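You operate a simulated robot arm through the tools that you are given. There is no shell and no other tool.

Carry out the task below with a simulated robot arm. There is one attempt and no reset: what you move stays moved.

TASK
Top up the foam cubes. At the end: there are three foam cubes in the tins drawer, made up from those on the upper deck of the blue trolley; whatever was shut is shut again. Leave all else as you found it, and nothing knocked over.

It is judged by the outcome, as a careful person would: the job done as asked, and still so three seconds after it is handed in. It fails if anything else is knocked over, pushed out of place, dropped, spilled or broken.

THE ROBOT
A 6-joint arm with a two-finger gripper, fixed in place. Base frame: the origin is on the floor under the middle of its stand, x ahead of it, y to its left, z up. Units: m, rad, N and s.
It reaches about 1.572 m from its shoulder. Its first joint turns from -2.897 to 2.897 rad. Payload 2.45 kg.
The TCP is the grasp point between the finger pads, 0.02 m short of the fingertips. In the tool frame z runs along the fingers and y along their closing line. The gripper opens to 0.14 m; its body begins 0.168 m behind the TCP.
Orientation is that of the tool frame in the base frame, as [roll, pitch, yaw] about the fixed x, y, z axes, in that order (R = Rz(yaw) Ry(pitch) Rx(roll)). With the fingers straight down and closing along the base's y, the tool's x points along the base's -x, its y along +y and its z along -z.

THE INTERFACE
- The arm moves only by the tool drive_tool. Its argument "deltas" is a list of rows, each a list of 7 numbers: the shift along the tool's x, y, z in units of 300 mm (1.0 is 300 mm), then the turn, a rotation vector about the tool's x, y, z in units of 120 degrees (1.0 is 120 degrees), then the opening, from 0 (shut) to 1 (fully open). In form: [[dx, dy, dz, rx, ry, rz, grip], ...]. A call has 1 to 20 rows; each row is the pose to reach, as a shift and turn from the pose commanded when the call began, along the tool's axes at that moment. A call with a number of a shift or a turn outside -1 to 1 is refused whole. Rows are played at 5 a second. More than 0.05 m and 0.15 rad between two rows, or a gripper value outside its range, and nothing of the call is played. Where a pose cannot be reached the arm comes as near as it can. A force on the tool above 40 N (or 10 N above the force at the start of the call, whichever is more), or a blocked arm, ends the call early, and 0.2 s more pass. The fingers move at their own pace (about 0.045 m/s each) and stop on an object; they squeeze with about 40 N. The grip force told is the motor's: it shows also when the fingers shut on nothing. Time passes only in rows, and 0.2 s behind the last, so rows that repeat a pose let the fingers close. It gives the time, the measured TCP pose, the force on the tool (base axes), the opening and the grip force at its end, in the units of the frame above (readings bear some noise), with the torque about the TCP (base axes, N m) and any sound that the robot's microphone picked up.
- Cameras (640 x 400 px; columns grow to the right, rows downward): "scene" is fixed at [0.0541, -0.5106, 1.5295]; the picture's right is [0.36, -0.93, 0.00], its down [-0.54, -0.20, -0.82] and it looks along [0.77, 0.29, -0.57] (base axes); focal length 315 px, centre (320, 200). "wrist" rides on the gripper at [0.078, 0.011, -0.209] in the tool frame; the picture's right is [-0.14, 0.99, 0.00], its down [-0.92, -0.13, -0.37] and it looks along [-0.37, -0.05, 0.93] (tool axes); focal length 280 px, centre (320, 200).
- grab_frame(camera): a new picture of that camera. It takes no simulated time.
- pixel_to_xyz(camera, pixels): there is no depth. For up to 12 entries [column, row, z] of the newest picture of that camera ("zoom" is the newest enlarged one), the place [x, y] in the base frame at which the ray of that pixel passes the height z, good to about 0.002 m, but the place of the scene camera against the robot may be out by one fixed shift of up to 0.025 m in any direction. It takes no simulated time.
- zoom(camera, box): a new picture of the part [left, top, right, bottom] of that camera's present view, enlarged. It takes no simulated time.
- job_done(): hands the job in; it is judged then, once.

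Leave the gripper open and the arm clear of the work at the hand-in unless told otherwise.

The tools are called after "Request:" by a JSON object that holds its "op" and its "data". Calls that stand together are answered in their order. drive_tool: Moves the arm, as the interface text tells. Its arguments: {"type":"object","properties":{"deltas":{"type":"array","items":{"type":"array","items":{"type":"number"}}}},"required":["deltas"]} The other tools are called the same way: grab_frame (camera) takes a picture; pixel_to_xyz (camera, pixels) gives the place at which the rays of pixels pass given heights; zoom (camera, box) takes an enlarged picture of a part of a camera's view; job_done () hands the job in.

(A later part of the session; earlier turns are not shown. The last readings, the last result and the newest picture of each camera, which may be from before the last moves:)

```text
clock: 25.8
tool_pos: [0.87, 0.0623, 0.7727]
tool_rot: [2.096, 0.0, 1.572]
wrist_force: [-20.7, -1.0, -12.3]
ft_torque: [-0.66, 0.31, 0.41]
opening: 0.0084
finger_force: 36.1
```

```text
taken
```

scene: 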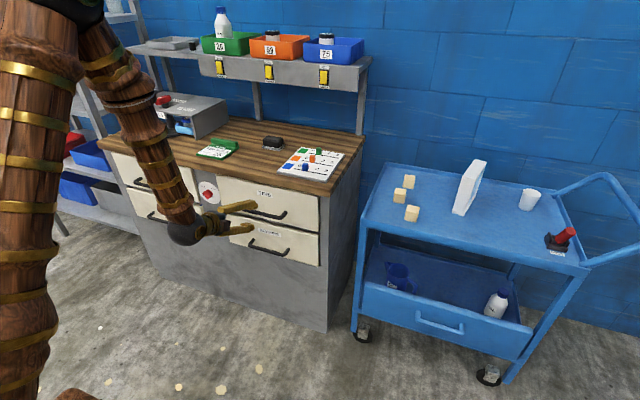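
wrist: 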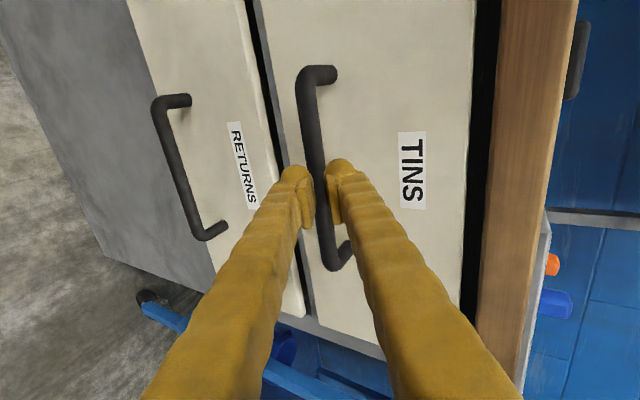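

The bar is gripped (36 N), with about 21 N of sideways load because the bar sat a couple of mm off centre. I'll relieve that by 3 mm toward −y of the tool, then pull 3 cm straight back along −x and check the force.

Request:
{"op": "drive_tool", "data": {"deltas": [[0, -0.005, 0, 0, 0, 0, 0], [0, -0.01, 0, 0, 0, 0, 0], [0, -0.0267, -0.0289, 0, 0, 0, 0], [0, -0.0433, -0.0577, 0, 0, 0, 0], [0, -0.06, -0.0866, 0, 0, 0, 0]]}}

Request:
{"op": "grab_frame", "data": {"camera": "wrist"}}

Request:
{"op": "zoom", "data": {"camera": "scene", "box": [170, 160, 330, 260]}}

```text
clock: 27.0
tool_pos: [0.8408, 0.0628, 0.7707]
tool_rot: [2.094, -0.002, 1.574]
wrist_force: [0.4, 0.7, -0.3]
ft_torque: [0.0, -0.01, 0.0]
opening: 0.0
finger_force: 29.5
```

```text
taken
```

wrist: 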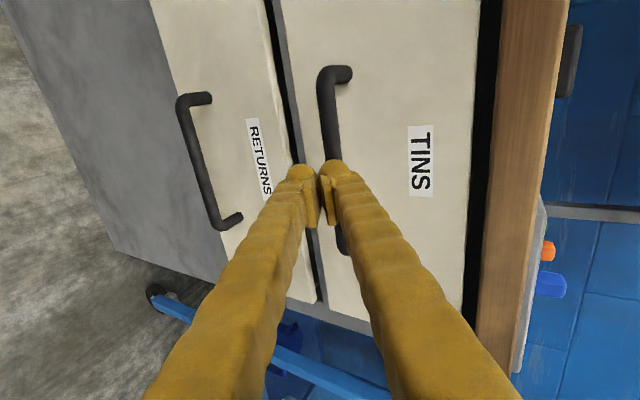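

```text
4.00 times, centred on (250, 210) of scene
```

zoom: 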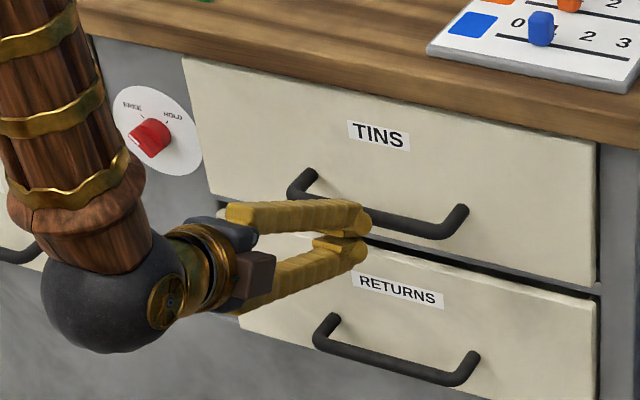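

The bar slipped out at the fingertips; the drawer hasn't moved and is still shut. I wasn't deep enough: the squeeze point implies the bar is at about (0.884, 0.764), roughly 16 mm past the grasp point. I'll back off slightly, open to 42 mm, and increase the tilt to 72° so I can reach deeper without touching the face.

Request:
{"op": "drive_tool", "data": {"deltas": [[0, 0.002, -0.045, 0, 0, 0, 0.3], [0, 0.006, -0.0596, -0.04, 0, 0, 0.3], [0, 0.011, -0.0596, -0.08, 0, 0, 0.3], [0, 0.011, -0.0596, -0.1, 0, 0, 0.3], [0, 0.011, -0.0596, -0.1, 0, 0, 0.3]]}}

Request:
{"op": "grab_frame", "data": {"camera": "wrist"}}

```text
clock: 28.2
tool_pos: [0.8269, 0.0633, 0.7833]
tool_rot: [1.882, -0.002, 1.573]
wrist_force: [-0.6, 0.3, 0.3]
ft_torque: [0.03, -0.03, 0.02]
opening: 0.0421
finger_force: 0.1
```

```text
taken
```

wrist: 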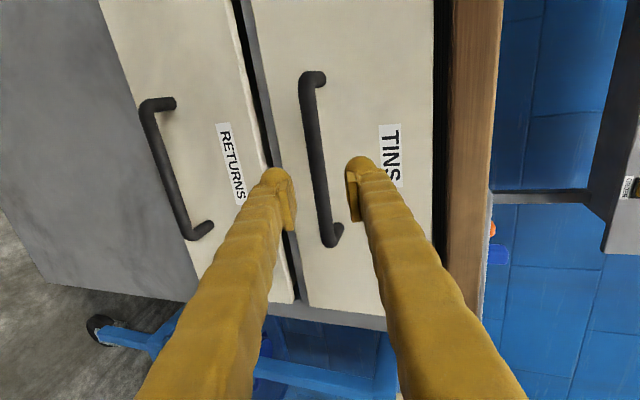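

At 72° tilt the bar is centred between the pads, with no contact. I'll advance 55 mm along the tool axis, so the bar sits just past the grasp point.

Request:
{"op": "drive_tool", "data": {"deltas": [[0, 0, 0.06, 0, 0, 0, 0.3], [0, 0, 0.12, 0, 0, 0, 0.3], [0, 0, 0.16, 0, 0, 0, 0.3], [0, 0, 0.188, 0, 0, 0, 0.3]]}}

Request:
{"op": "grab_frame", "data": {"camera": "wrist"}}

Request:
{"op": "zoom", "data": {"camera": "scene", "box": [170, 160, 330, 260]}}

```text
clock: 29.2
tool_pos: [0.882, 0.0633, 0.7651]
tool_rot: [1.886, -0.002, 1.572]
wrist_force: [-0.5, 0.6, 0.0]
ft_torque: [0.01, -0.03, 0.01]
opening: 0.042
finger_force: 0.0
```

```text
taken
```

wrist: 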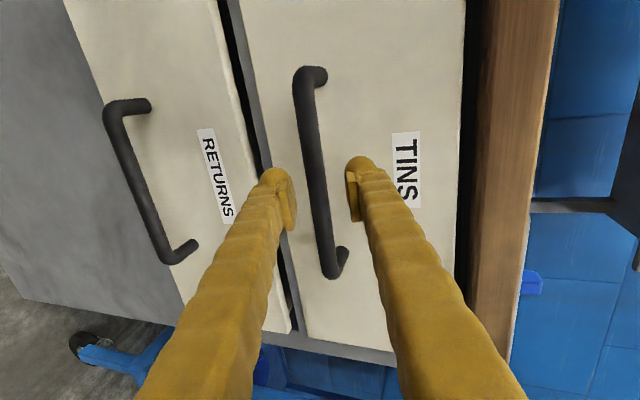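

```text
4.00 times, centred on (250, 210) of scene
```

zoom: 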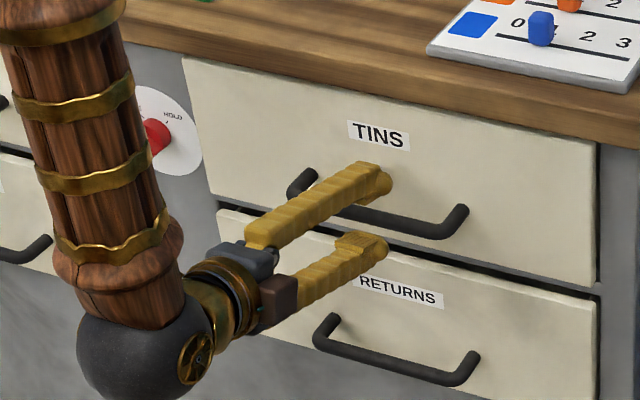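

The bar is between the pads and there's still no contact. Closing again and checking that the opening settles at a real bar thickness.

Request:
{"op": "drive_tool", "data": {"deltas": [[0, 0, 0, 0, 0, 0, 0], [0, 0, 0, 0, 0, 0, 0], [0, 0, 0, 0, 0, 0, 0]]}}

Request:
{"op": "grab_frame", "data": {"camera": "wrist"}}

```text
clock: 30.0
tool_pos: [0.8812, 0.0642, 0.7647]
tool_rot: [1.887, 0.0, 1.572]
wrist_force: [-0.2, 0.4, -18.0]
ft_torque: [-0.7, 0.1, 0.18]
opening: 0.0147
finger_force: 33.2
```

```text
taken
```

wrist: 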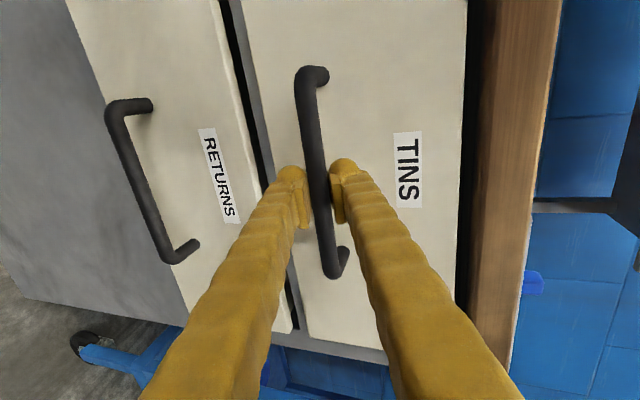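

The opening settled at 14.7 mm, so the bar is properly held this time. I'll ease 2 mm downward to relieve the −18 N vertical load, then pull 3 cm along −x.

Request:
{"op": "drive_tool", "data": {"deltas": [[0, -0.004, 0, 0, 0, 0, 0], [0, -0.007, 0, 0, 0, 0, 0], [0, -0.0147, -0.0238, 0, 0, 0, 0], [0, -0.0225, -0.0476, 0, 0, 0, 0], [0, -0.0302, -0.0713, 0, 0, 0, 0], [0, -0.0379, -0.0951, 0, 0, 0, 0]]}}

Request:
{"op": "grab_frame", "data": {"camera": "wrist"}}

Request:
{"op": "zoom", "data": {"camera": "scene", "box": [170, 160, 330, 260]}}

```text
clock: 31.4
tool_pos: [0.8503, 0.064, 0.7644]
tool_rot: [1.882, -0.001, 1.573]
wrist_force: [2.2, -4.2, 16.8]
ft_torque: [-0.84, -0.15, 0.24]
opening: 0.0145
finger_force: 40.9
```

```text
taken
```

wrist: 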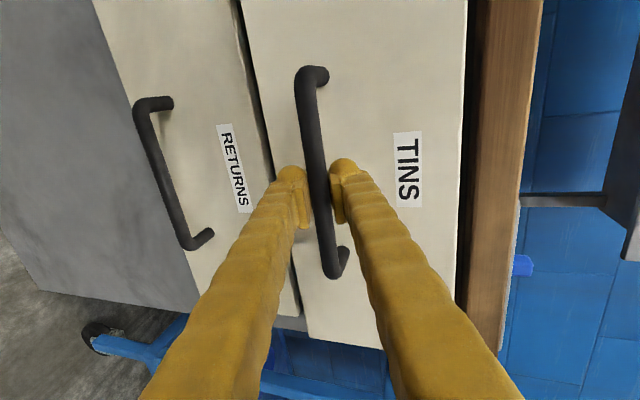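

```text
4.00 times, centred on (250, 210) of scene
```

zoom: 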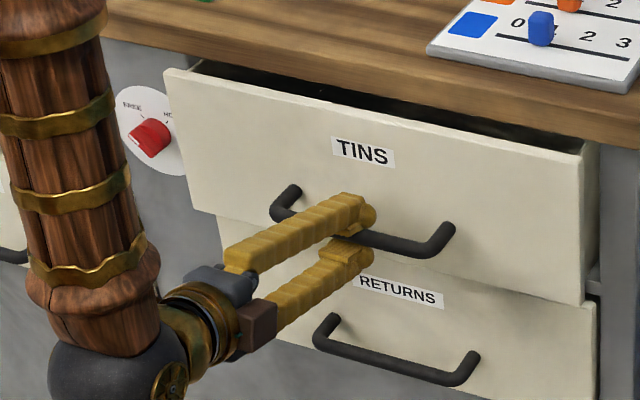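

The TINS drawer is sliding out with little pull force (2 N). I'll continue about 6 cm, raising by 1.5 mm to relieve the vertical load and reducing the tilt to about 62° around the bar to stay within reach.

Request:
{"op": "drive_tool", "data": {"deltas": [[0, -0.008, -0.032, 0.0139, 0, 0, 0], [0, -0.018, -0.064, 0.0278, 0, 0, 0], [0, -0.028, -0.096, 0.0417, 0, 0, 0], [0, -0.037, -0.128, 0.0556, 0, 0, 0], [0, -0.047, -0.16, 0.0694, 0, 0, 0], [0, -0.057, -0.1918, 0.0833, 0, 0, 0]]}}

Request:
{"op": "grab_frame", "data": {"camera": "wrist"}}

Request:
{"op": "grab_frame", "data": {"camera": "scene"}}

```text
clock: 32.8
tool_pos: [0.7882, 0.0645, 0.7642]
tool_rot: [2.058, -0.002, 1.572]
wrist_force: [0.1, -3.2, 16.8]
ft_torque: [-0.81, -0.19, 0.37]
opening: 0.0139
finger_force: 40.7
```

```text
taken
```

wrist: 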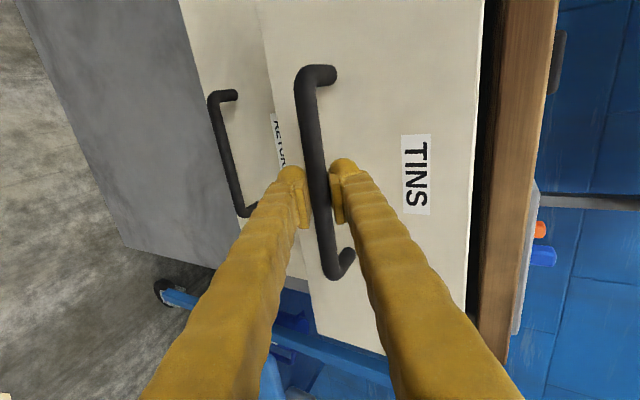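

```text
taken
```

scene: 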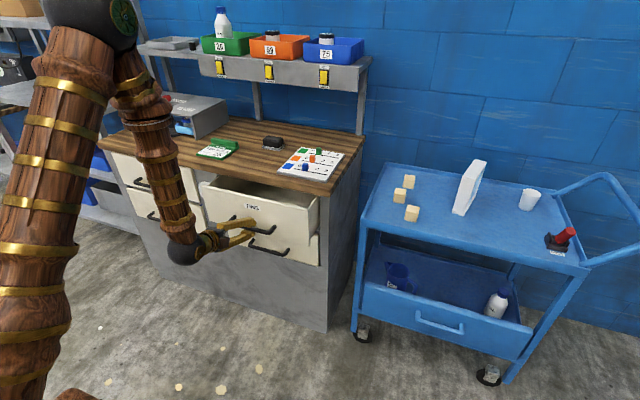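

The drawer is about 9.5 cm out and following smoothly. I'll continue another 5 cm, easing the tilt to about 52° and raising 3 mm to relieve the vertical load.

Request:
{"op": "drive_tool", "data": {"deltas": [[0, -0.006, -0.025, 0.0139, 0, 0, 0], [0, -0.017, -0.05, 0.0278, 0, 0, 0], [0, -0.03, -0.074, 0.0417, 0, 0, 0], [0, -0.042, -0.098, 0.0556, 0, 0, 0], [0, -0.054, -0.122, 0.0694, 0, 0, 0], [0, -0.066, -0.146, 0.0833, 0, 0, 0]]}}

Request:
{"op": "grab_frame", "data": {"camera": "scene"}}

```text
clock: 33.8
tool_pos: [0.7594, 0.0638, 0.7653]
tool_rot: [2.173, -0.001, 1.575]
wrist_force: [0.6, -2.4, -8.3]
ft_torque: [-0.75, 0.02, 0.48]
opening: 0.0139
finger_force: 40.6
stopped in row 4: the force on the tool passed its limit at 43 N (the readings are from after the stop); the commanded pose is now the measured one
```

```text
taken
```

scene: 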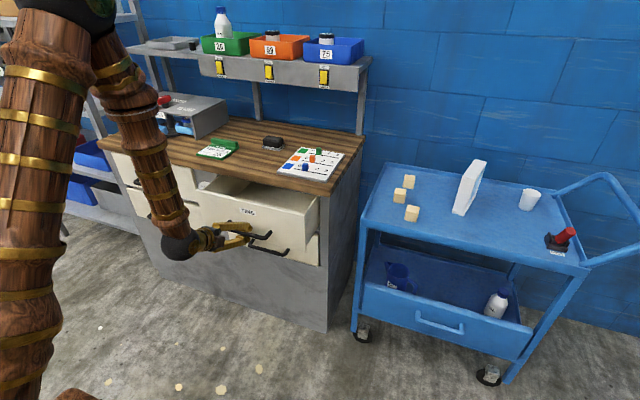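

The force limit tripped at 43 N. The load has now settled to −8 N vertical and almost nothing along x, so it was probably the vertical correction rather than the drawer stop. I'll pull 2 cm more at constant tilt to check.

Request:
{"op": "drive_tool", "data": {"deltas": [[0, -0.01, -0.0135, 0, 0, 0, 0], [0, -0.02, -0.027, 0, 0, 0, 0], [0, -0.03, -0.0405, 0, 0, 0, 0], [0, -0.039, -0.054, 0, 0, 0, 0]]}}

```text
clock: 34.8
tool_pos: [0.7521, 0.0633, 0.7651]
tool_rot: [2.174, 0.001, 1.574]
wrist_force: [-0.3, -11.8, -8.4]
ft_torque: [-0.8, 0.03, 0.37]
opening: 0.0139
finger_force: 40.5
out of reach, approached as far as the arm can: row 2, 3, 4
```

That's the fold limit at this tilt (x≈0.752), not the drawer stop. Reducing the tilt to about 45° buys more travel, so I'll rotate 10° while pulling 2.4 cm more.

Request:
{"op": "drive_tool", "data": {"deltas": [[0, 0, 0, 0.022, 0, 0, 0], [0, 0, 0, 0.044, 0, 0, 0], [0, -0.0113, -0.0165, 0.0583, 0, 0, 0], [0, -0.0226, -0.033, 0.073, 0, 0, 0], [0, -0.034, -0.0495, 0.0875, 0, 0, 0], [0, -0.0453, -0.066, 0.0875, 0, 0, 0]]}}

Request:
{"op": "grab_frame", "data": {"camera": "scene"}}

Request:
{"op": "grab_frame", "data": {"camera": "wrist"}}

```text
clock: 36.2
tool_pos: [0.7275, 0.064, 0.7653]
tool_rot: [2.355, 0.001, 1.576]
wrist_force: [0.5, 1.7, -29.0]
ft_torque: [-0.66, 0.11, 0.56]
opening: 0.0132
finger_force: 39.6
```

```text
taken
```

scene: 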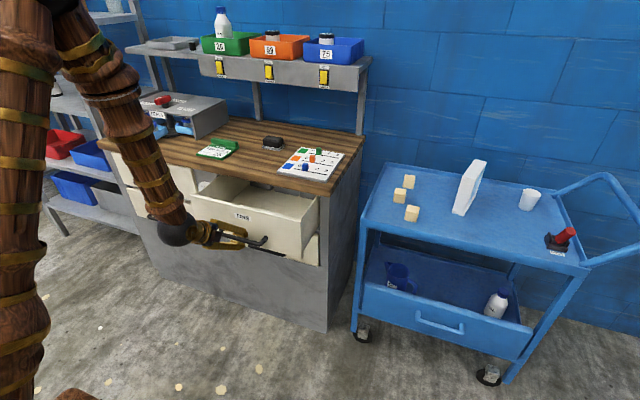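

```text
taken
```

wrist: 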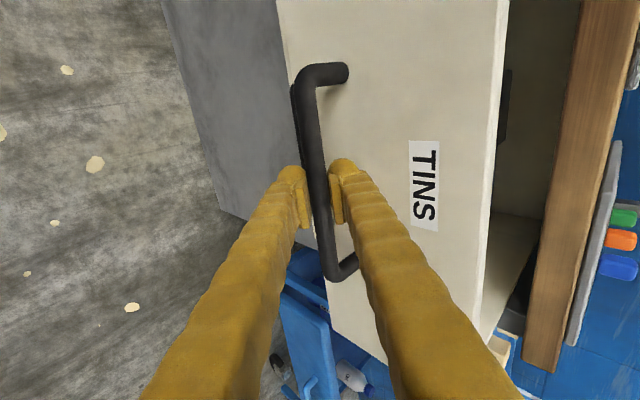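

The drawer is about 15.5 cm open and I can see its interior edge. The load is −29 N vertical, so I'll lower 2.5 mm to relieve it, then open the fingers to about 60 mm and check that the drawer stays put.

Request:
{"op": "drive_tool", "data": {"deltas": [[0, -0.003, 0.003, 0, 0, 0, 0], [0, -0.006, 0.006, 0, 0, 0, 0], [0, -0.006, 0.006, 0, 0, 0, 0.2], [0, -0.006, 0.006, 0, 0, 0, 0.43], [0, -0.006, 0.006, 0, 0, 0, 0.43], [0, -0.006, 0.006, 0, 0, 0, 0.43], [0, -0.006, 0.006, 0, 0, 0, 0.43]]}}

Request:
{"op": "grab_frame", "data": {"camera": "wrist"}}

Request:
{"op": "zoom", "data": {"camera": "scene", "box": [150, 150, 330, 262]}}

```text
clock: 37.8
tool_pos: [0.7283, 0.0636, 0.7629]
tool_rot: [2.354, -0.002, 1.572]
wrist_force: [-0.6, -1.1, -0.2]
ft_torque: [0.01, 0.03, -0.01]
opening: 0.06
finger_force: 0.2
```

```text
taken
```

wrist: 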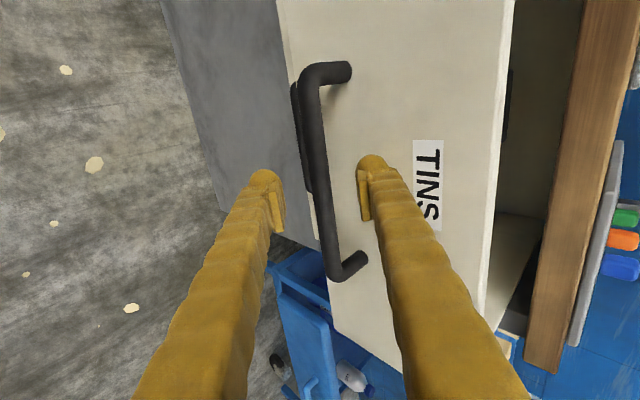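

```text
3.56 times, centred on (240, 206) of scene
```

zoom: 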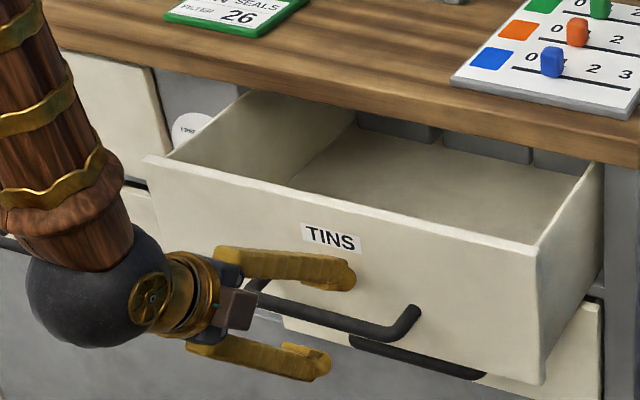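

The drawer stays open after release with no force on the tool. I can see some of the interior floor and grey objects at the back. Now I'll slide the fingers off the bar, 3 cm back along the tool axis.

Request:
{"op": "drive_tool", "data": {"deltas": [[0, 0, -0.035, 0, 0, 0, 0.43], [0, 0, -0.07, 0, 0, 0, 0.43], [0, 0, -0.11, 0, 0, 0, 0.43]]}}

Request:
{"op": "grab_frame", "data": {"camera": "wrist"}}

Request:
{"op": "zoom", "data": {"camera": "scene", "box": [150, 150, 330, 262]}}

```text
clock: 38.6
tool_pos: [0.7078, 0.0642, 0.787]
tool_rot: [2.358, -0.001, 1.572]
wrist_force: [-0.4, 0.3, 0.0]
ft_torque: [0.02, -0.02, -0.02]
opening: 0.0601
finger_force: 0.1
out of reach, approached as far as the arm can: row 3
```

```text
taken
```

wrist: 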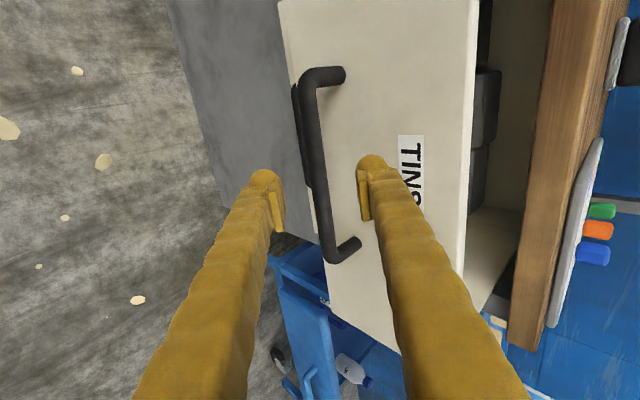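

```text
3.56 times, centred on (240, 206) of scene
```

zoom: 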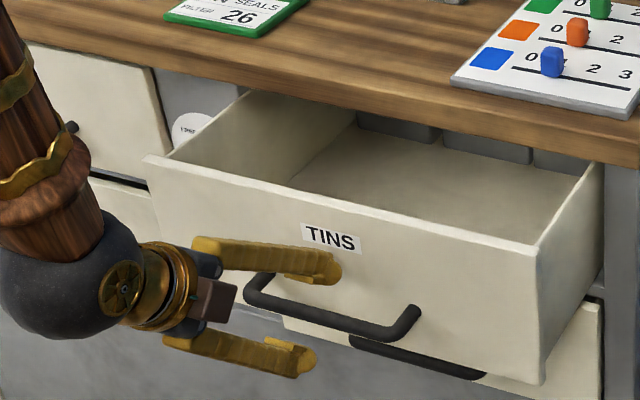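

The fingers are clear of the handle bar. Now I'll lift away and straighten the tool to vertical in quick, even steps, staying in the arm's plane so the wrist passes its aligned pose cleanly. I end in front of the open drawer at about (0.65, 0.064, 1.0).

Request:
{"op": "drive_tool", "data": {"deltas": [[0, 0.057, -0.155, 0.0667, 0, 0, 0.35], [0, 0.123, -0.301, 0.1333, 0, 0, 0.3], [0, 0.2008, -0.426, 0.2, 0, 0, 0.3], [0, 0.2527, -0.525, 0.2667, 0, 0, 0.3], [0, 0.3116, -0.584, 0.3333, 0, 0, 0.3], [0, 0.3587, -0.631, 0.375, 0, 0, 0.3]]}}

Request:
{"op": "grab_frame", "data": {"camera": "wrist"}}

Request:
{"op": "grab_frame", "data": {"camera": "scene"}}

```text
clock: 40.2
tool_pos: [0.7022, -0.0256, 1.0104]
tool_rot: [2.902, 0.524, 1.648]
wrist_force: [0.7, 0.4, -0.2]
ft_torque: [0.0, 0.01, 0.0]
opening: 0.042
finger_force: 0.0
out of reach, approached as far as the arm can: row 2, 3, 4, 5, 6
stopped in row 6: the arm was blocked; the commanded pose is now the measured one
```

```text
taken
```

wrist: 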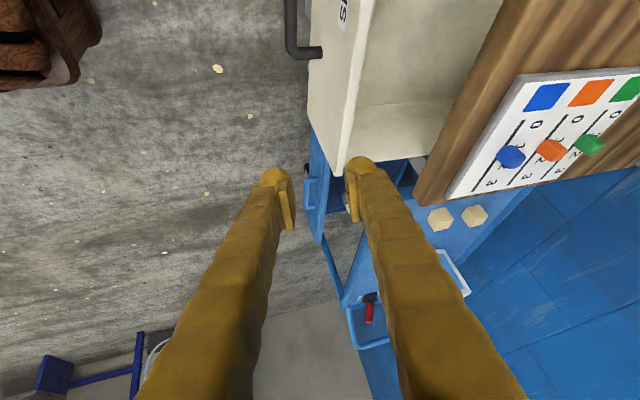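

```text
taken
```

scene: 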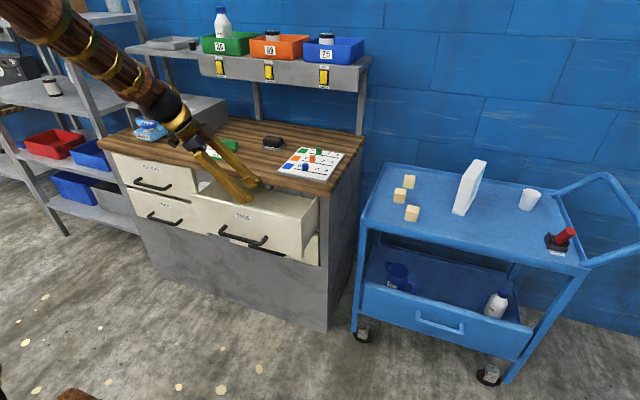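

The wrist swung sideways again crossing the aligned pose: the tool leans toward −y and the call stopped as "blocked", with nothing touched. From the pictures I can now infer the arm's real proportions: the upper arm is longer than the forearm, so the aligned pose lies elsewhere than I assumed. I'll swing back to a clean forward-tilted pose above and in front of the drawer at (0.72, 0.02, 0.92).

Request:
{"op": "drive_tool", "data": {"deltas": [[0.0278, 0.0025, 0.0199, -0.0285, 0.0196, 0.0165, 0.3], [0.0556, 0.0049, 0.0398, -0.0571, 0.0393, 0.033, 0.3], [0.0834, 0.0074, 0.0596, -0.0856, 0.0589, 0.0495, 0.3], [0.1112, 0.0098, 0.0795, -0.1142, 0.0785, 0.066, 0.3], [0.139, 0.0123, 0.0994, -0.1427, 0.0982, 0.0826, 0.3], [0.1668, 0.0147, 0.1193, -0.1712, 0.1178, 0.0991, 0.3], [0.1946, 0.0172, 0.1392, -0.1998, 0.1374, 0.1156, 0.3], [0.2224, 0.0196, 0.159, -0.2283, 0.157, 0.1321, 0.3], [0.2502, 0.0221, 0.1789, -0.2569, 0.1767, 0.1486, 0.3], [0.278, 0.0245, 0.1988, -0.2854, 0.1963, 0.1651, 0.3]]}}

Request:
{"op": "grab_frame", "data": {"camera": "scene"}}

Request:
{"op": "grab_frame", "data": {"camera": "wrist"}}

```text
clock: 42.4
tool_pos: [0.7191, 0.0189, 0.9185]
tool_rot: [2.27, -0.001, 1.568]
wrist_force: [-0.8, 1.3, -0.7]
ft_torque: [-0.03, 0.03, -0.04]
opening: 0.0419
finger_force: 0.0
```

```text
taken
```

scene: 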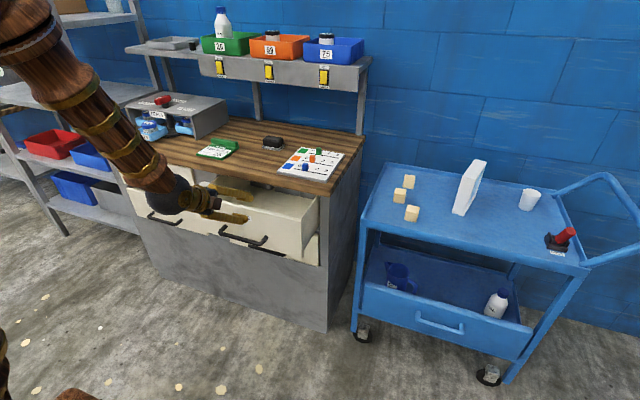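

```text
taken
```

wrist: 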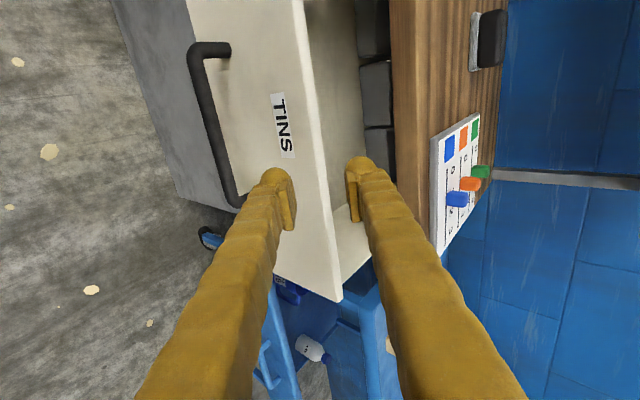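

Reached exactly at (0.719, 0.019, 0.9185) with a 50° tilt. Next is the in-plane crossing at y≈0.02. I'll descend in front of the handle while reducing the tilt to 25°, keeping the fingertips at least 2 cm from the bar, then straighten quickly to vertical while rising. A low-tilt crossing is much less sensitive to sideways error.

Request:
{"op": "drive_tool", "data": {"deltas": [[0, -0.1285, 0.0465, 0.0333, 0, 0, 0.3], [0, -0.25, 0.0833, 0.075, 0, 0, 0.3], [0, -0.378, 0.1123, 0.1125, 0, 0, 0.3], [0, -0.506, 0.1413, 0.15, 0, 0, 0.3], [0, -0.621, 0.1597, 0.1833, 0, 0, 0.3], [0, -0.7193, 0.1723, 0.2083, 0, 0, 0.3], [0, -0.63, 0.0973, 0.275, 0, 0, 0.3], [0, -0.515, 0.001, 0.3417, 0, 0, 0.3], [0, -0.4, -0.0953, 0.4083, 0, 0, 0.3], [0, -0.298, -0.1813, 0.4167, 0, 0, 0.3]]}}

Request:
{"op": "grab_frame", "data": {"camera": "scene"}}

Request:
{"op": "grab_frame", "data": {"camera": "wrist"}}

```text
clock: 44.6
tool_pos: [0.6207, 0.0189, 0.8871]
tool_rot: [-3.14, 0.0, 1.572]
wrist_force: [-0.1, -0.1, 0.0]
ft_torque: [0.02, 0.0, -0.01]
opening: 0.042
finger_force: 0.1
out of reach, approached as far as the arm can: row 7
```

```text
taken
```

scene: 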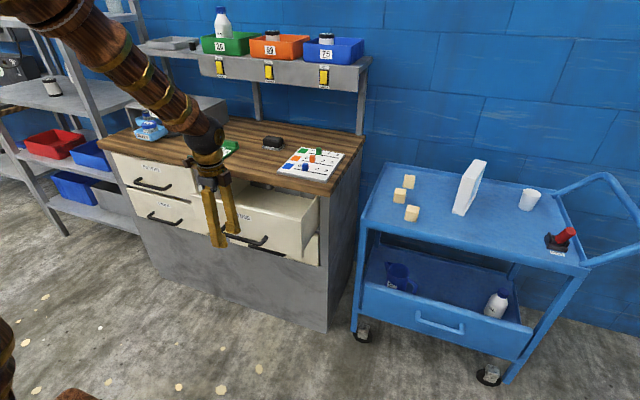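

```text
taken
```

wrist: 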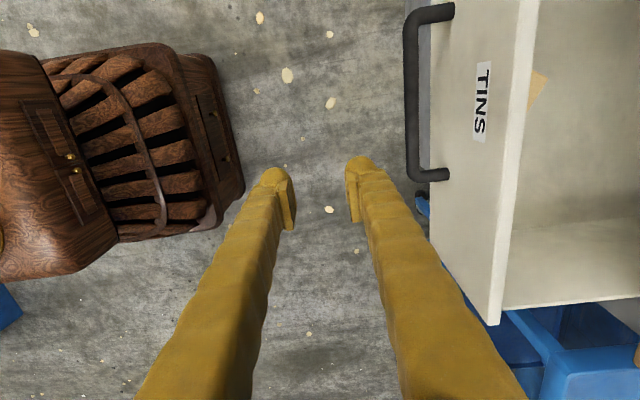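

The crossing worked: the tool is now straight down at (0.621, 0.019, 0.887) with no limits reported. The wrist picture shows something tan inside the drawer near (540, 85). I'll rise and move over the open drawer for a full look inside before deciding how many cubes to add.

Request:
{"op": "drive_tool", "data": {"deltas": [[0, 0, -0.15, 0, 0, 0, 0.5], [0, 0, -0.3, 0, 0, 0, 0.7], [0, 0, -0.45, 0, 0, 0, 1], [0, 0, -0.6, 0, 0, 0, 1], [0.11, 0.12, -0.68, 0, 0, 0, 1], [0.21, 0.24, -0.68, 0, 0, 0, 1], [0.32, 0.36, -0.68, 0, 0, 0, 1], [0.42, 0.48, -0.68, 0, 0, 0, 1], [0.53, 0.6, -0.68, 0, 0, 0, 1]]}}

Request:
{"op": "grab_frame", "data": {"camera": "wrist"}}

Request:
{"op": "grab_frame", "data": {"camera": "scene"}}

```text
refused: row 5 steps farther than a row can; nothing moved
```

```text
taken
```

wrist: 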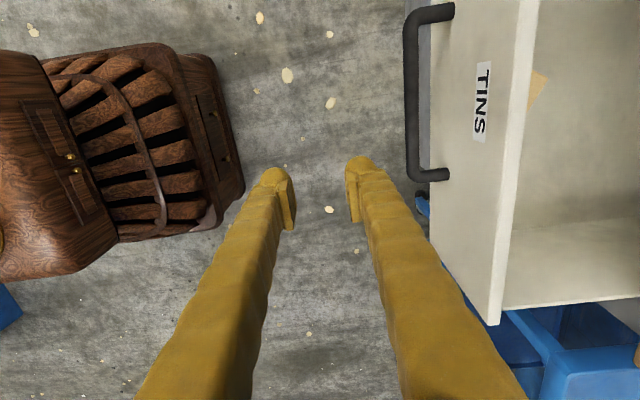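

```text
taken
```

scene: 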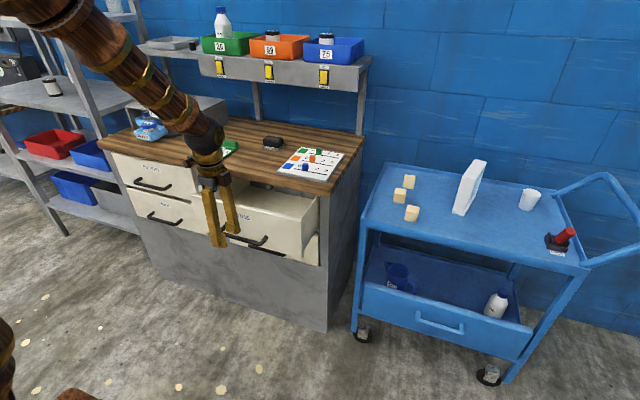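

One row was slightly too long and the call was refused. I'll repeat it with the steps evened out: up first, then across.

Request:
{"op": "drive_tool", "data": {"deltas": [[0, 0, -0.16, 0, 0, 0, 0.5], [0, 0, -0.32, 0, 0, 0, 0.7], [0, 0, -0.48, 0, 0, 0, 1], [0, 0, -0.62, 0, 0, 0, 1], [0.09, 0.1, -0.64, 0, 0, 0, 1], [0.18, 0.2, -0.66, 0, 0, 0, 1], [0.27, 0.3, -0.67, 0, 0, 0, 1], [0.36, 0.4, -0.68, 0, 0, 0, 1], [0.45, 0.5, -0.68, 0, 0, 0, 1], [0.53, 0.6, -0.68, 0, 0, 0, 1]]}}

Request:
{"op": "grab_frame", "data": {"camera": "wrist"}}

Request:
{"op": "grab_frame", "data": {"camera": "scene"}}

```text
clock: 46.8
tool_pos: [0.8011, 0.1781, 1.0889]
tool_rot: [-3.141, 0.0, 1.571]
wrist_force: [0.2, -0.4, -0.1]
ft_torque: [0.04, 0.01, -0.01]
opening: 0.1401
finger_force: 0.1
```

```text
taken
```

wrist: 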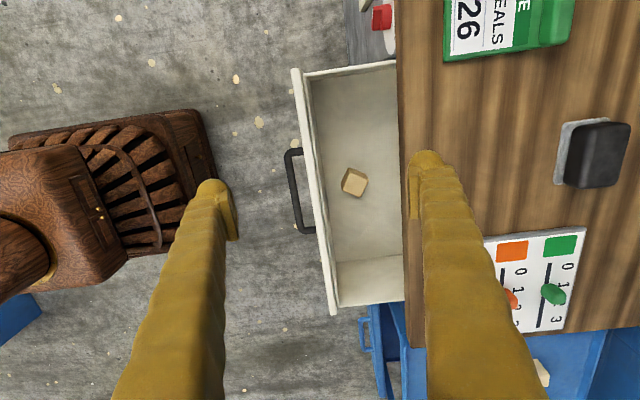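

```text
taken
```

scene: 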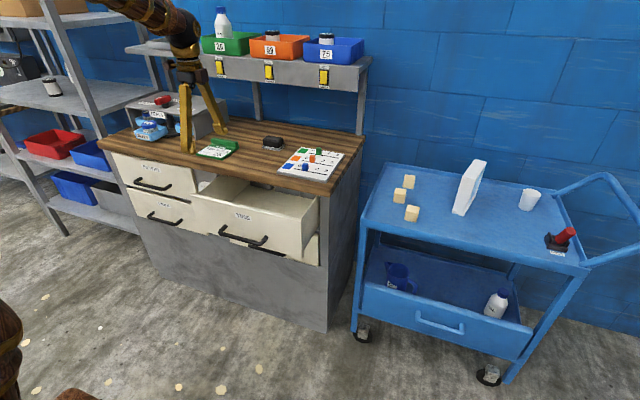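

There's one foam cube already in the drawer, at wrist pixel (355,182). More could be hidden further back under the bench, so I'll zoom in from both cameras.

Request:
{"op": "zoom", "data": {"camera": "wrist", "box": [280, 50, 430, 320]}}

Request:
{"op": "zoom", "data": {"camera": "scene", "box": [180, 160, 330, 260]}}

Request:
{"op": "pixel_to_xyz", "data": {"camera": "wrist", "pixels": [[355, 182, 0.7], [355, 182, 0.75], [297, 70, 0.85], [333, 314, 0.85], [306, 232, 0.765], [398, 60, 0.85], [403, 300, 0.85], [390, 62, 0.7], [398, 300, 0.7]]}}

```text
1.48 times, centred on (355, 185) of wrist
```

zoom: 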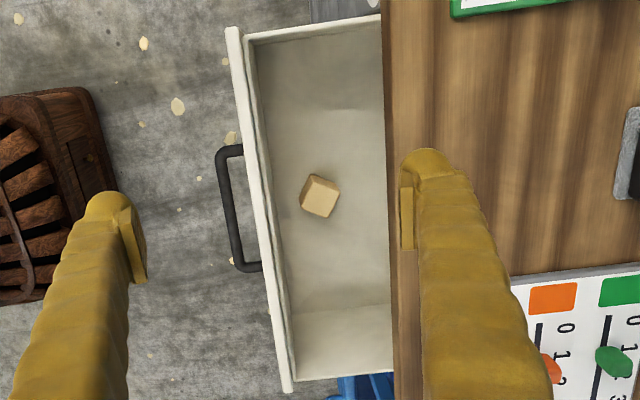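

```text
4.00 times, centred on (255, 210) of scene
```

zoom: 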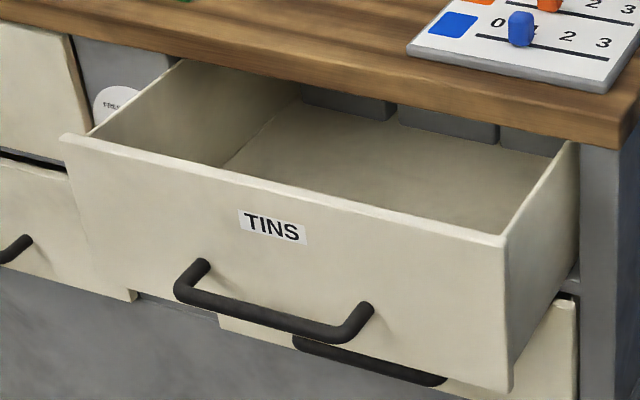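

```text
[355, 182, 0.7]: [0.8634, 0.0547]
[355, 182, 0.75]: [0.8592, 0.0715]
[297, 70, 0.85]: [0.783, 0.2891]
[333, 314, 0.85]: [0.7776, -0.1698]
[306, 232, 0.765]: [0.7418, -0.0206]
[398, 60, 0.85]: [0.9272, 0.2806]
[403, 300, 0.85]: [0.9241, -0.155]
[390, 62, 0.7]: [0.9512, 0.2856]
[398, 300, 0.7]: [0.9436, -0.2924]
```

The drawer holds one cube at about (0.86, 0.06), and grey tins stand in a row at the back under the bench. Before deciding how many to add, I want to peek lower into the back. I'll turn the tool back to its original roll and move in front of the drawer with the camera looking forward under the bench edge.

Request:
{"op": "drive_tool", "data": {"deltas": [[-0.036, -0.049, 0.027, 0, 0, -0.0682, 1], [-0.071, -0.098, 0.054, 0, 0, -0.1364, 1], [-0.107, -0.146, 0.081, 0, 0, -0.2045, 1], [-0.143, -0.195, 0.108, 0, 0, -0.2727, 1], [-0.179, -0.244, 0.135, 0, 0, -0.3409, 1], [-0.214, -0.293, 0.162, 0, 0, -0.4091, 1], [-0.25, -0.342, 0.189, 0, 0, -0.4773, 1], [-0.286, -0.391, 0.216, 0, 0, -0.5455, 1], [-0.322, -0.439, 0.243, 0, 0, -0.6136, 1], [-0.357, -0.488, 0.27, 0, 0, -0.6818, 1], [-0.393, -0.537, 0.297, 0, 0, -0.75, 1]]}}

```text
clock: 49.2
tool_pos: [0.6387, 0.0605, 0.9998]
tool_rot: [-3.141, -0.001, -3.139]
wrist_force: [-0.1, -0.2, 0.5]
ft_torque: [0.0, 0.0, -0.02]
opening: 0.1398
finger_force: 0.0
```

The tool is at (0.639, 0.061, 1.0), straight down, and the whole turn was free of limits. Now I'll lower to z≈0.82 in front of the drawer panel with a 15° forward tilt and look under the bench.

Request:
{"op": "drive_tool", "data": {"deltas": [[0.012, 0, 0.15, 0, -0.031, 0, 1], [0.025, 0, 0.3, 0, -0.0625, 0, 1], [0.035, 0, 0.45, 0, -0.094, 0, 1], [0.04, 0, 0.6, 0, -0.125, 0, 1]]}}

Request:
{"op": "grab_frame", "data": {"camera": "wrist"}}

Request:
{"op": "zoom", "data": {"camera": "wrist", "box": [160, 220, 480, 400]}}

```text
clock: 50.2
tool_pos: [0.6278, 0.0599, 0.82]
tool_rot: [3.141, 0.261, 3.141]
wrist_force: [-1.1, 0.4, 0.7]
ft_torque: [-0.04, 0.03, -0.02]
opening: 0.1404
finger_force: 0.1
```

```text
taken
```

wrist: 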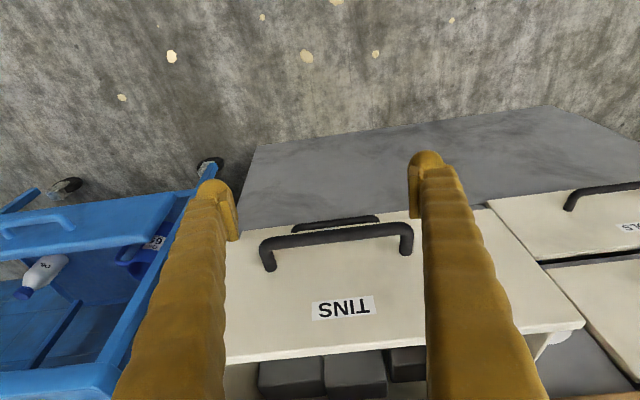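

```text
2.00 times, centred on (320, 310) of wrist
```

zoom: 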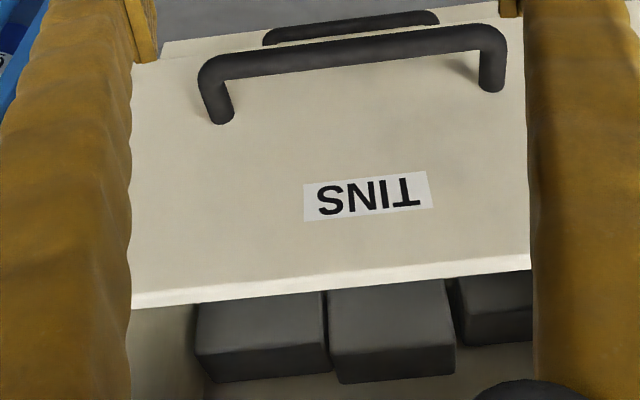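

The view is upside down, but I can see three dark tins behind the panel and something dark and round at the bottom edge. I'll tilt a little more, to 22°, keeping the camera in place to see the rest of the back of the drawer.

Request:
{"op": "drive_tool", "data": {"deltas": [[-0.03, 0, -0.035, 0, -0.03, 0, 1], [-0.055, 0, -0.075, 0, -0.0583, 0, 1]]}}

Request:
{"op": "grab_frame", "data": {"camera": "wrist"}}

Request:
{"op": "zoom", "data": {"camera": "wrist", "box": [200, 240, 456, 400]}}

```text
clock: 50.8
tool_pos: [0.6383, 0.0608, 0.847]
tool_rot: [3.141, 0.382, -3.14]
wrist_force: [0.3, 1.2, -0.8]
ft_torque: [0.01, 0.0, -0.02]
opening: 0.1401
finger_force: 0.1
```

```text
taken
```

wrist: 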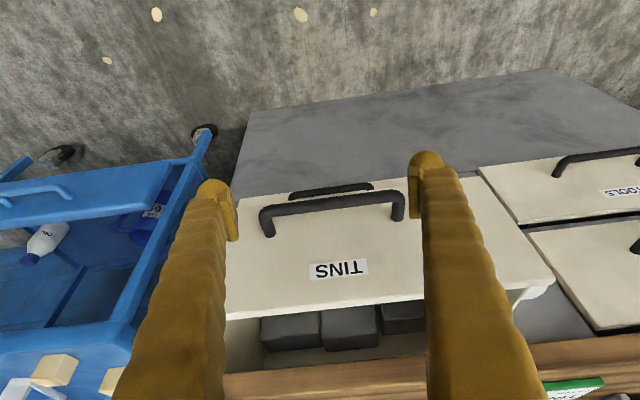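

```text
2.50 times, centred on (328, 320) of wrist
```

zoom: 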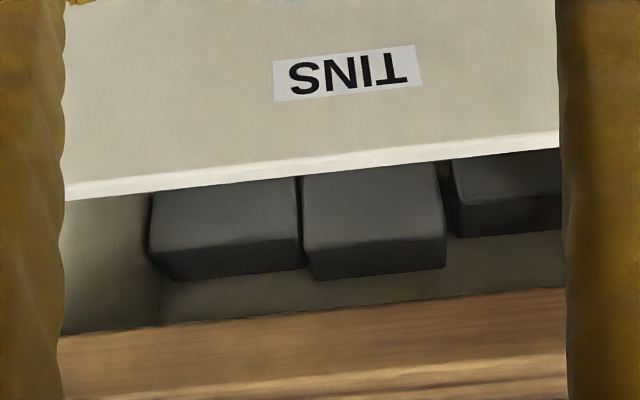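

Behind the panel I see three tins against the back wall and no cube in front of them, but I can't rule out something behind the tins. I'll straighten up, then pull the drawer further by pressing closed fingers against the inside of its front panel so I can count properly.

Request:
{"op": "drive_tool", "data": {"deltas": [[-0.049, 0, -0.118, 0, 0.0456, 0, 1], [-0.098, 0, -0.236, 0, 0.0912, 0, 0.7], [-0.147, 0, -0.353, 0, 0.1369, 0, 0.4], [-0.1957, 0, -0.471, 0, 0.1825, 0, 0], [-0.1957, 0, -0.471, 0, 0.1825, 0, 0]]}}

```text
clock: 52.0
tool_pos: [0.6399, 0.0602, 1.0004]
tool_rot: [-3.141, 0.0, -3.141]
wrist_force: [0.4, -0.8, -0.9]
ft_torque: [0.0, 0.02, -0.01]
opening: 0.0543
finger_force: 0.0
```

Straight again at (0.64, 0.06, 1.0). Moving over the gap between panel and bench at about (0.83, 0.13), with the gripper closed, and taking a look before descending.

Request:
{"op": "drive_tool", "data": {"deltas": [[-0.127, 0.047, 0, 0, 0, 0, 0], [-0.254, 0.094, 0, 0, 0, 0, 0], [-0.38, 0.14, 0, 0, 0, 0, 0], [-0.507, 0.187, 0, 0, 0, 0, 0], [-0.633, 0.233, 0, 0, 0, 0, 0]]}}

Request:
{"op": "grab_frame", "data": {"camera": "wrist"}}

Request:
{"op": "grab_frame", "data": {"camera": "scene"}}

```text
clock: 53.2
tool_pos: [0.8312, 0.1305, 0.9999]
tool_rot: [3.141, -0.001, 3.142]
wrist_force: [0.1, 1.0, 1.4]
ft_torque: [0.0, -0.02, 0.02]
opening: 0.0
finger_force: 29.2
```

```text
taken
```

wrist: 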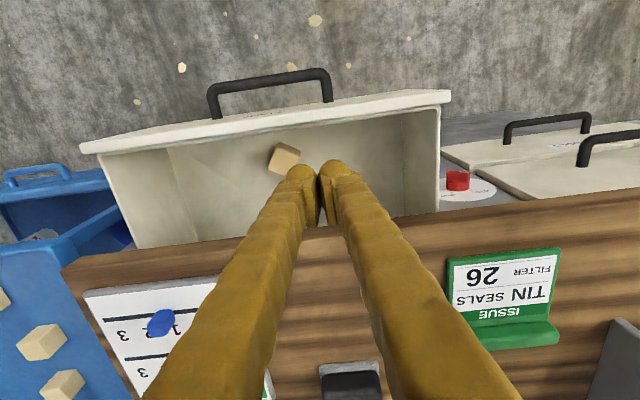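

```text
taken
```

scene: 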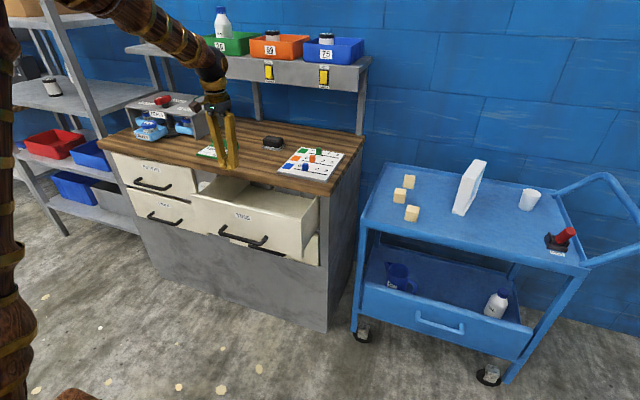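

I can see the panel, the cube at (283,158) and the bench edge around row 230. I'll check those positions against the planned descent point.

Request:
{"op": "pixel_to_xyz", "data": {"camera": "wrist", "pixels": [[250, 115, 0.85], [250, 130, 0.85], [285, 165, 0.72], [270, 155, 0.75], [300, 160, 0.72], [236, 236, 0.9], [236, 236, 0.92], [400, 214, 0.9], [82, 150, 0.85], [448, 93, 0.85], [265, 238, 0.9]]}}

Request:
{"op": "zoom", "data": {"camera": "wrist", "box": [80, 60, 460, 260]}}

```text
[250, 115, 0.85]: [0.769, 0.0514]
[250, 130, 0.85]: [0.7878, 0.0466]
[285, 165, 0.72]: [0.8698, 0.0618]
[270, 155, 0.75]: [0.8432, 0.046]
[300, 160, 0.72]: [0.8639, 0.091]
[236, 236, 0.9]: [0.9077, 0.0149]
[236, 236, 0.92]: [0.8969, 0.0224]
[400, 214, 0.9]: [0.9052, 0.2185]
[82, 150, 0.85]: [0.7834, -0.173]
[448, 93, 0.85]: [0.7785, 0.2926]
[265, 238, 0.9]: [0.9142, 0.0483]
```

```text
1.68 times, centred on (270, 160) of wrist
```

zoom: 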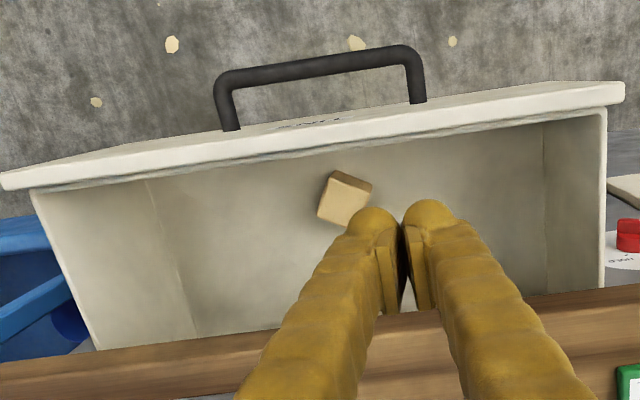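

Panel inner face is at x≈0.795, the bench edge at x≈0.905, and the cube at about (0.865, 0.06). I'll shift 2 cm further from the cube to y≈0.15 and lower to z≈0.81, with the tips still about 8 cm above the drawer floor.

Request:
{"op": "drive_tool", "data": {"deltas": [[0.01, 0.067, 0.1, 0, 0, 0, 0], [0.01, 0.067, 0.24, 0, 0, 0, 0], [0.01, 0.067, 0.38, 0, 0, 0, 0], [0.01, 0.067, 0.52, 0, 0, 0, 0], [0.01, 0.067, 0.633, 0, 0, 0, 0]]}}

Request:
{"op": "grab_frame", "data": {"camera": "wrist"}}

Request:
{"op": "zoom", "data": {"camera": "scene", "box": [150, 120, 330, 260]}}

```text
clock: 54.4
tool_pos: [0.8253, 0.1513, 0.8107]
tool_rot: [-3.139, 0.0, -3.141]
wrist_force: [-0.3, 0.6, -0.4]
ft_torque: [0.0, 0.02, 0.02]
opening: 0.0
finger_force: 29.5
```

```text
taken
```

wrist: 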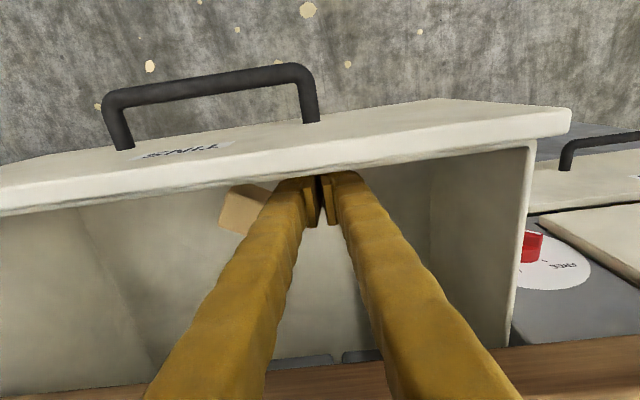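

```text
2.86 times, centred on (240, 190) of scene
```

zoom: 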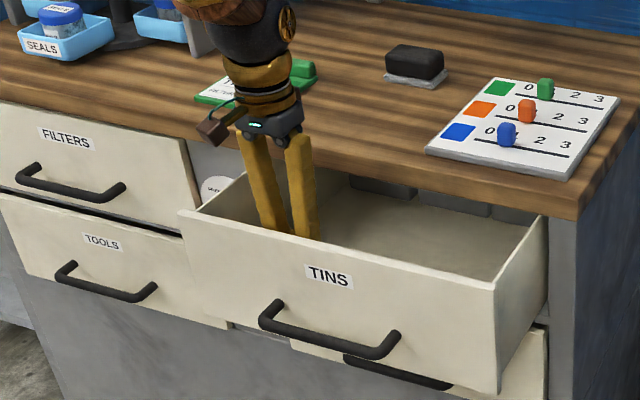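

The fingers are inside the drawer with no contact. Now pulling slowly along −x; the fingers should meet the panel after about 2 cm and carry it out.

Request:
{"op": "drive_tool", "data": {"deltas": [[0.05, 0, 0, 0, 0, 0, 0], [0.1, 0, 0, 0, 0, 0, 0], [0.15, 0, 0, 0, 0, 0, 0], [0.2, 0, 0, 0, 0, 0, 0], [0.25, 0, 0, 0, 0, 0, 0], [0.3, 0, 0, 0, 0, 0, 0], [0.35, 0, 0, 0, 0, 0, 0], [0.4, 0, 0, 0, 0, 0, 0]]}}

Request:
{"op": "grab_frame", "data": {"camera": "wrist"}}

Request:
{"op": "zoom", "data": {"camera": "scene", "box": [130, 120, 330, 270]}}

```text
clock: 56.2
tool_pos: [0.7063, 0.1502, 0.8095]
tool_rot: [3.142, 0.0, 3.141]
wrist_force: [2.0, -1.2, 0.2]
ft_torque: [-0.05, 0.0, 0.0]
opening: 0.0
finger_force: 29.9
```

```text
taken
```

wrist: 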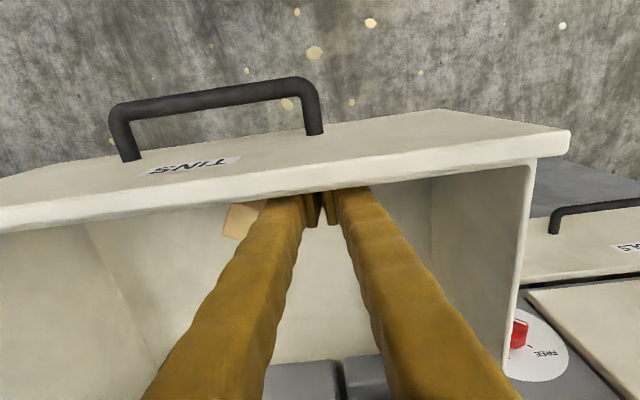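

```text
2.67 times, centred on (230, 195) of scene
```

zoom: 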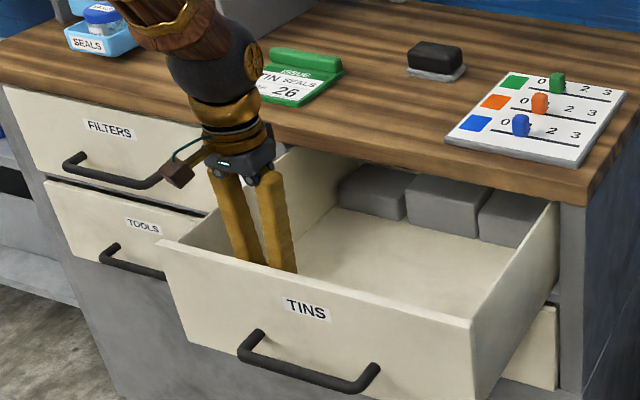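

The drawer followed easily with about 2 N and the tins are coming into view. I'll pull another 5 cm to see behind them.

Request:
{"op": "drive_tool", "data": {"deltas": [[0.04, 0, 0, 0, 0, 0, 0], [0.08, 0, 0, 0, 0, 0, 0], [0.12, 0, 0, 0, 0, 0, 0], [0.16, 0, 0, 0, 0, 0, 0]]}}

Request:
{"op": "grab_frame", "data": {"camera": "wrist"}}

Request:
{"op": "zoom", "data": {"camera": "scene", "box": [130, 120, 330, 270]}}

```text
clock: 57.2
tool_pos: [0.6577, 0.1512, 0.8097]
tool_rot: [-3.141, 0.001, -3.141]
wrist_force: [1.1, 0.1, 0.6]
ft_torque: [-0.02, -0.05, 0.02]
opening: 0.0003
finger_force: 29.6
```

```text
taken
```

wrist: 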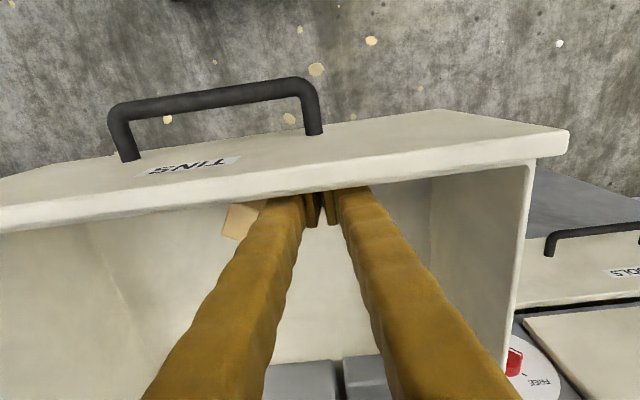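

```text
2.67 times, centred on (230, 195) of scene
```

zoom: 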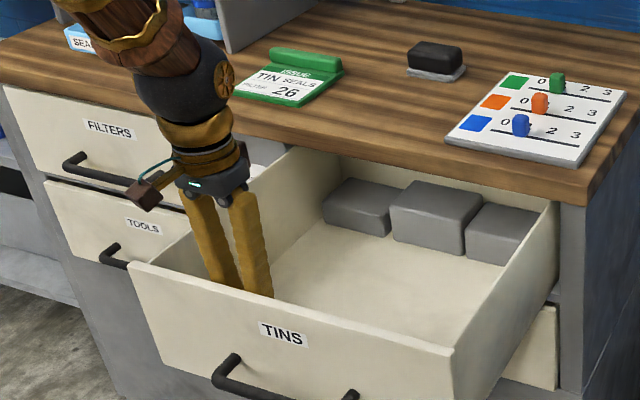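

The drawer is now about 30 cm open, with the tins and the back wall in view. I'll lift out and look straight down into it.

Request:
{"op": "drive_tool", "data": {"deltas": [[-0.05, 0, 0, 0, 0, 0, 0], [-0.05, 0, -0.15, 0, 0, 0, 0], [-0.05, 0, -0.3, 0, 0, 0, 0], [-0.05, 0, -0.45, 0, 0, 0, 0.5], [-0.05, -0.05, -0.6, 0, 0, 0, 1], [-0.1, -0.1, -0.75, 0, 0, 0, 1], [-0.1, -0.15, -0.88, 0, 0, 0, 1]]}}

Request:
{"op": "grab_frame", "data": {"camera": "wrist"}}

Request:
{"op": "zoom", "data": {"camera": "scene", "box": [130, 120, 330, 270]}}

```text
clock: 58.8
tool_pos: [0.6884, 0.1052, 1.0749]
tool_rot: [3.141, 0.0, 3.141]
wrist_force: [0.5, 0.1, 0.2]
ft_torque: [-0.03, 0.0, -0.01]
opening: 0.0864
finger_force: 0.1
```

```text
taken
```

wrist: 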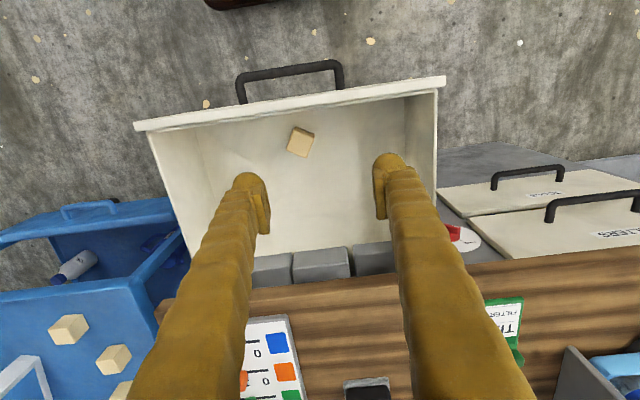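

```text
2.67 times, centred on (230, 195) of scene
```

zoom: 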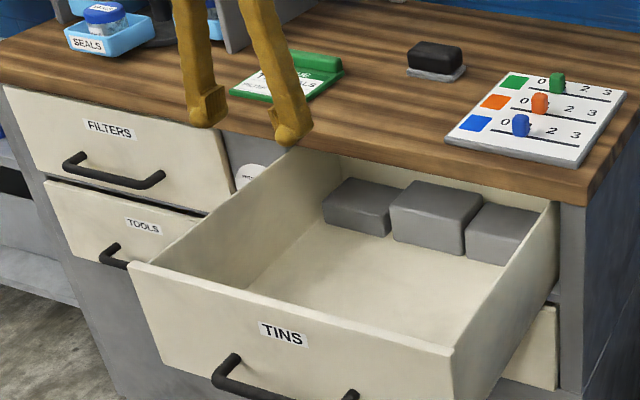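

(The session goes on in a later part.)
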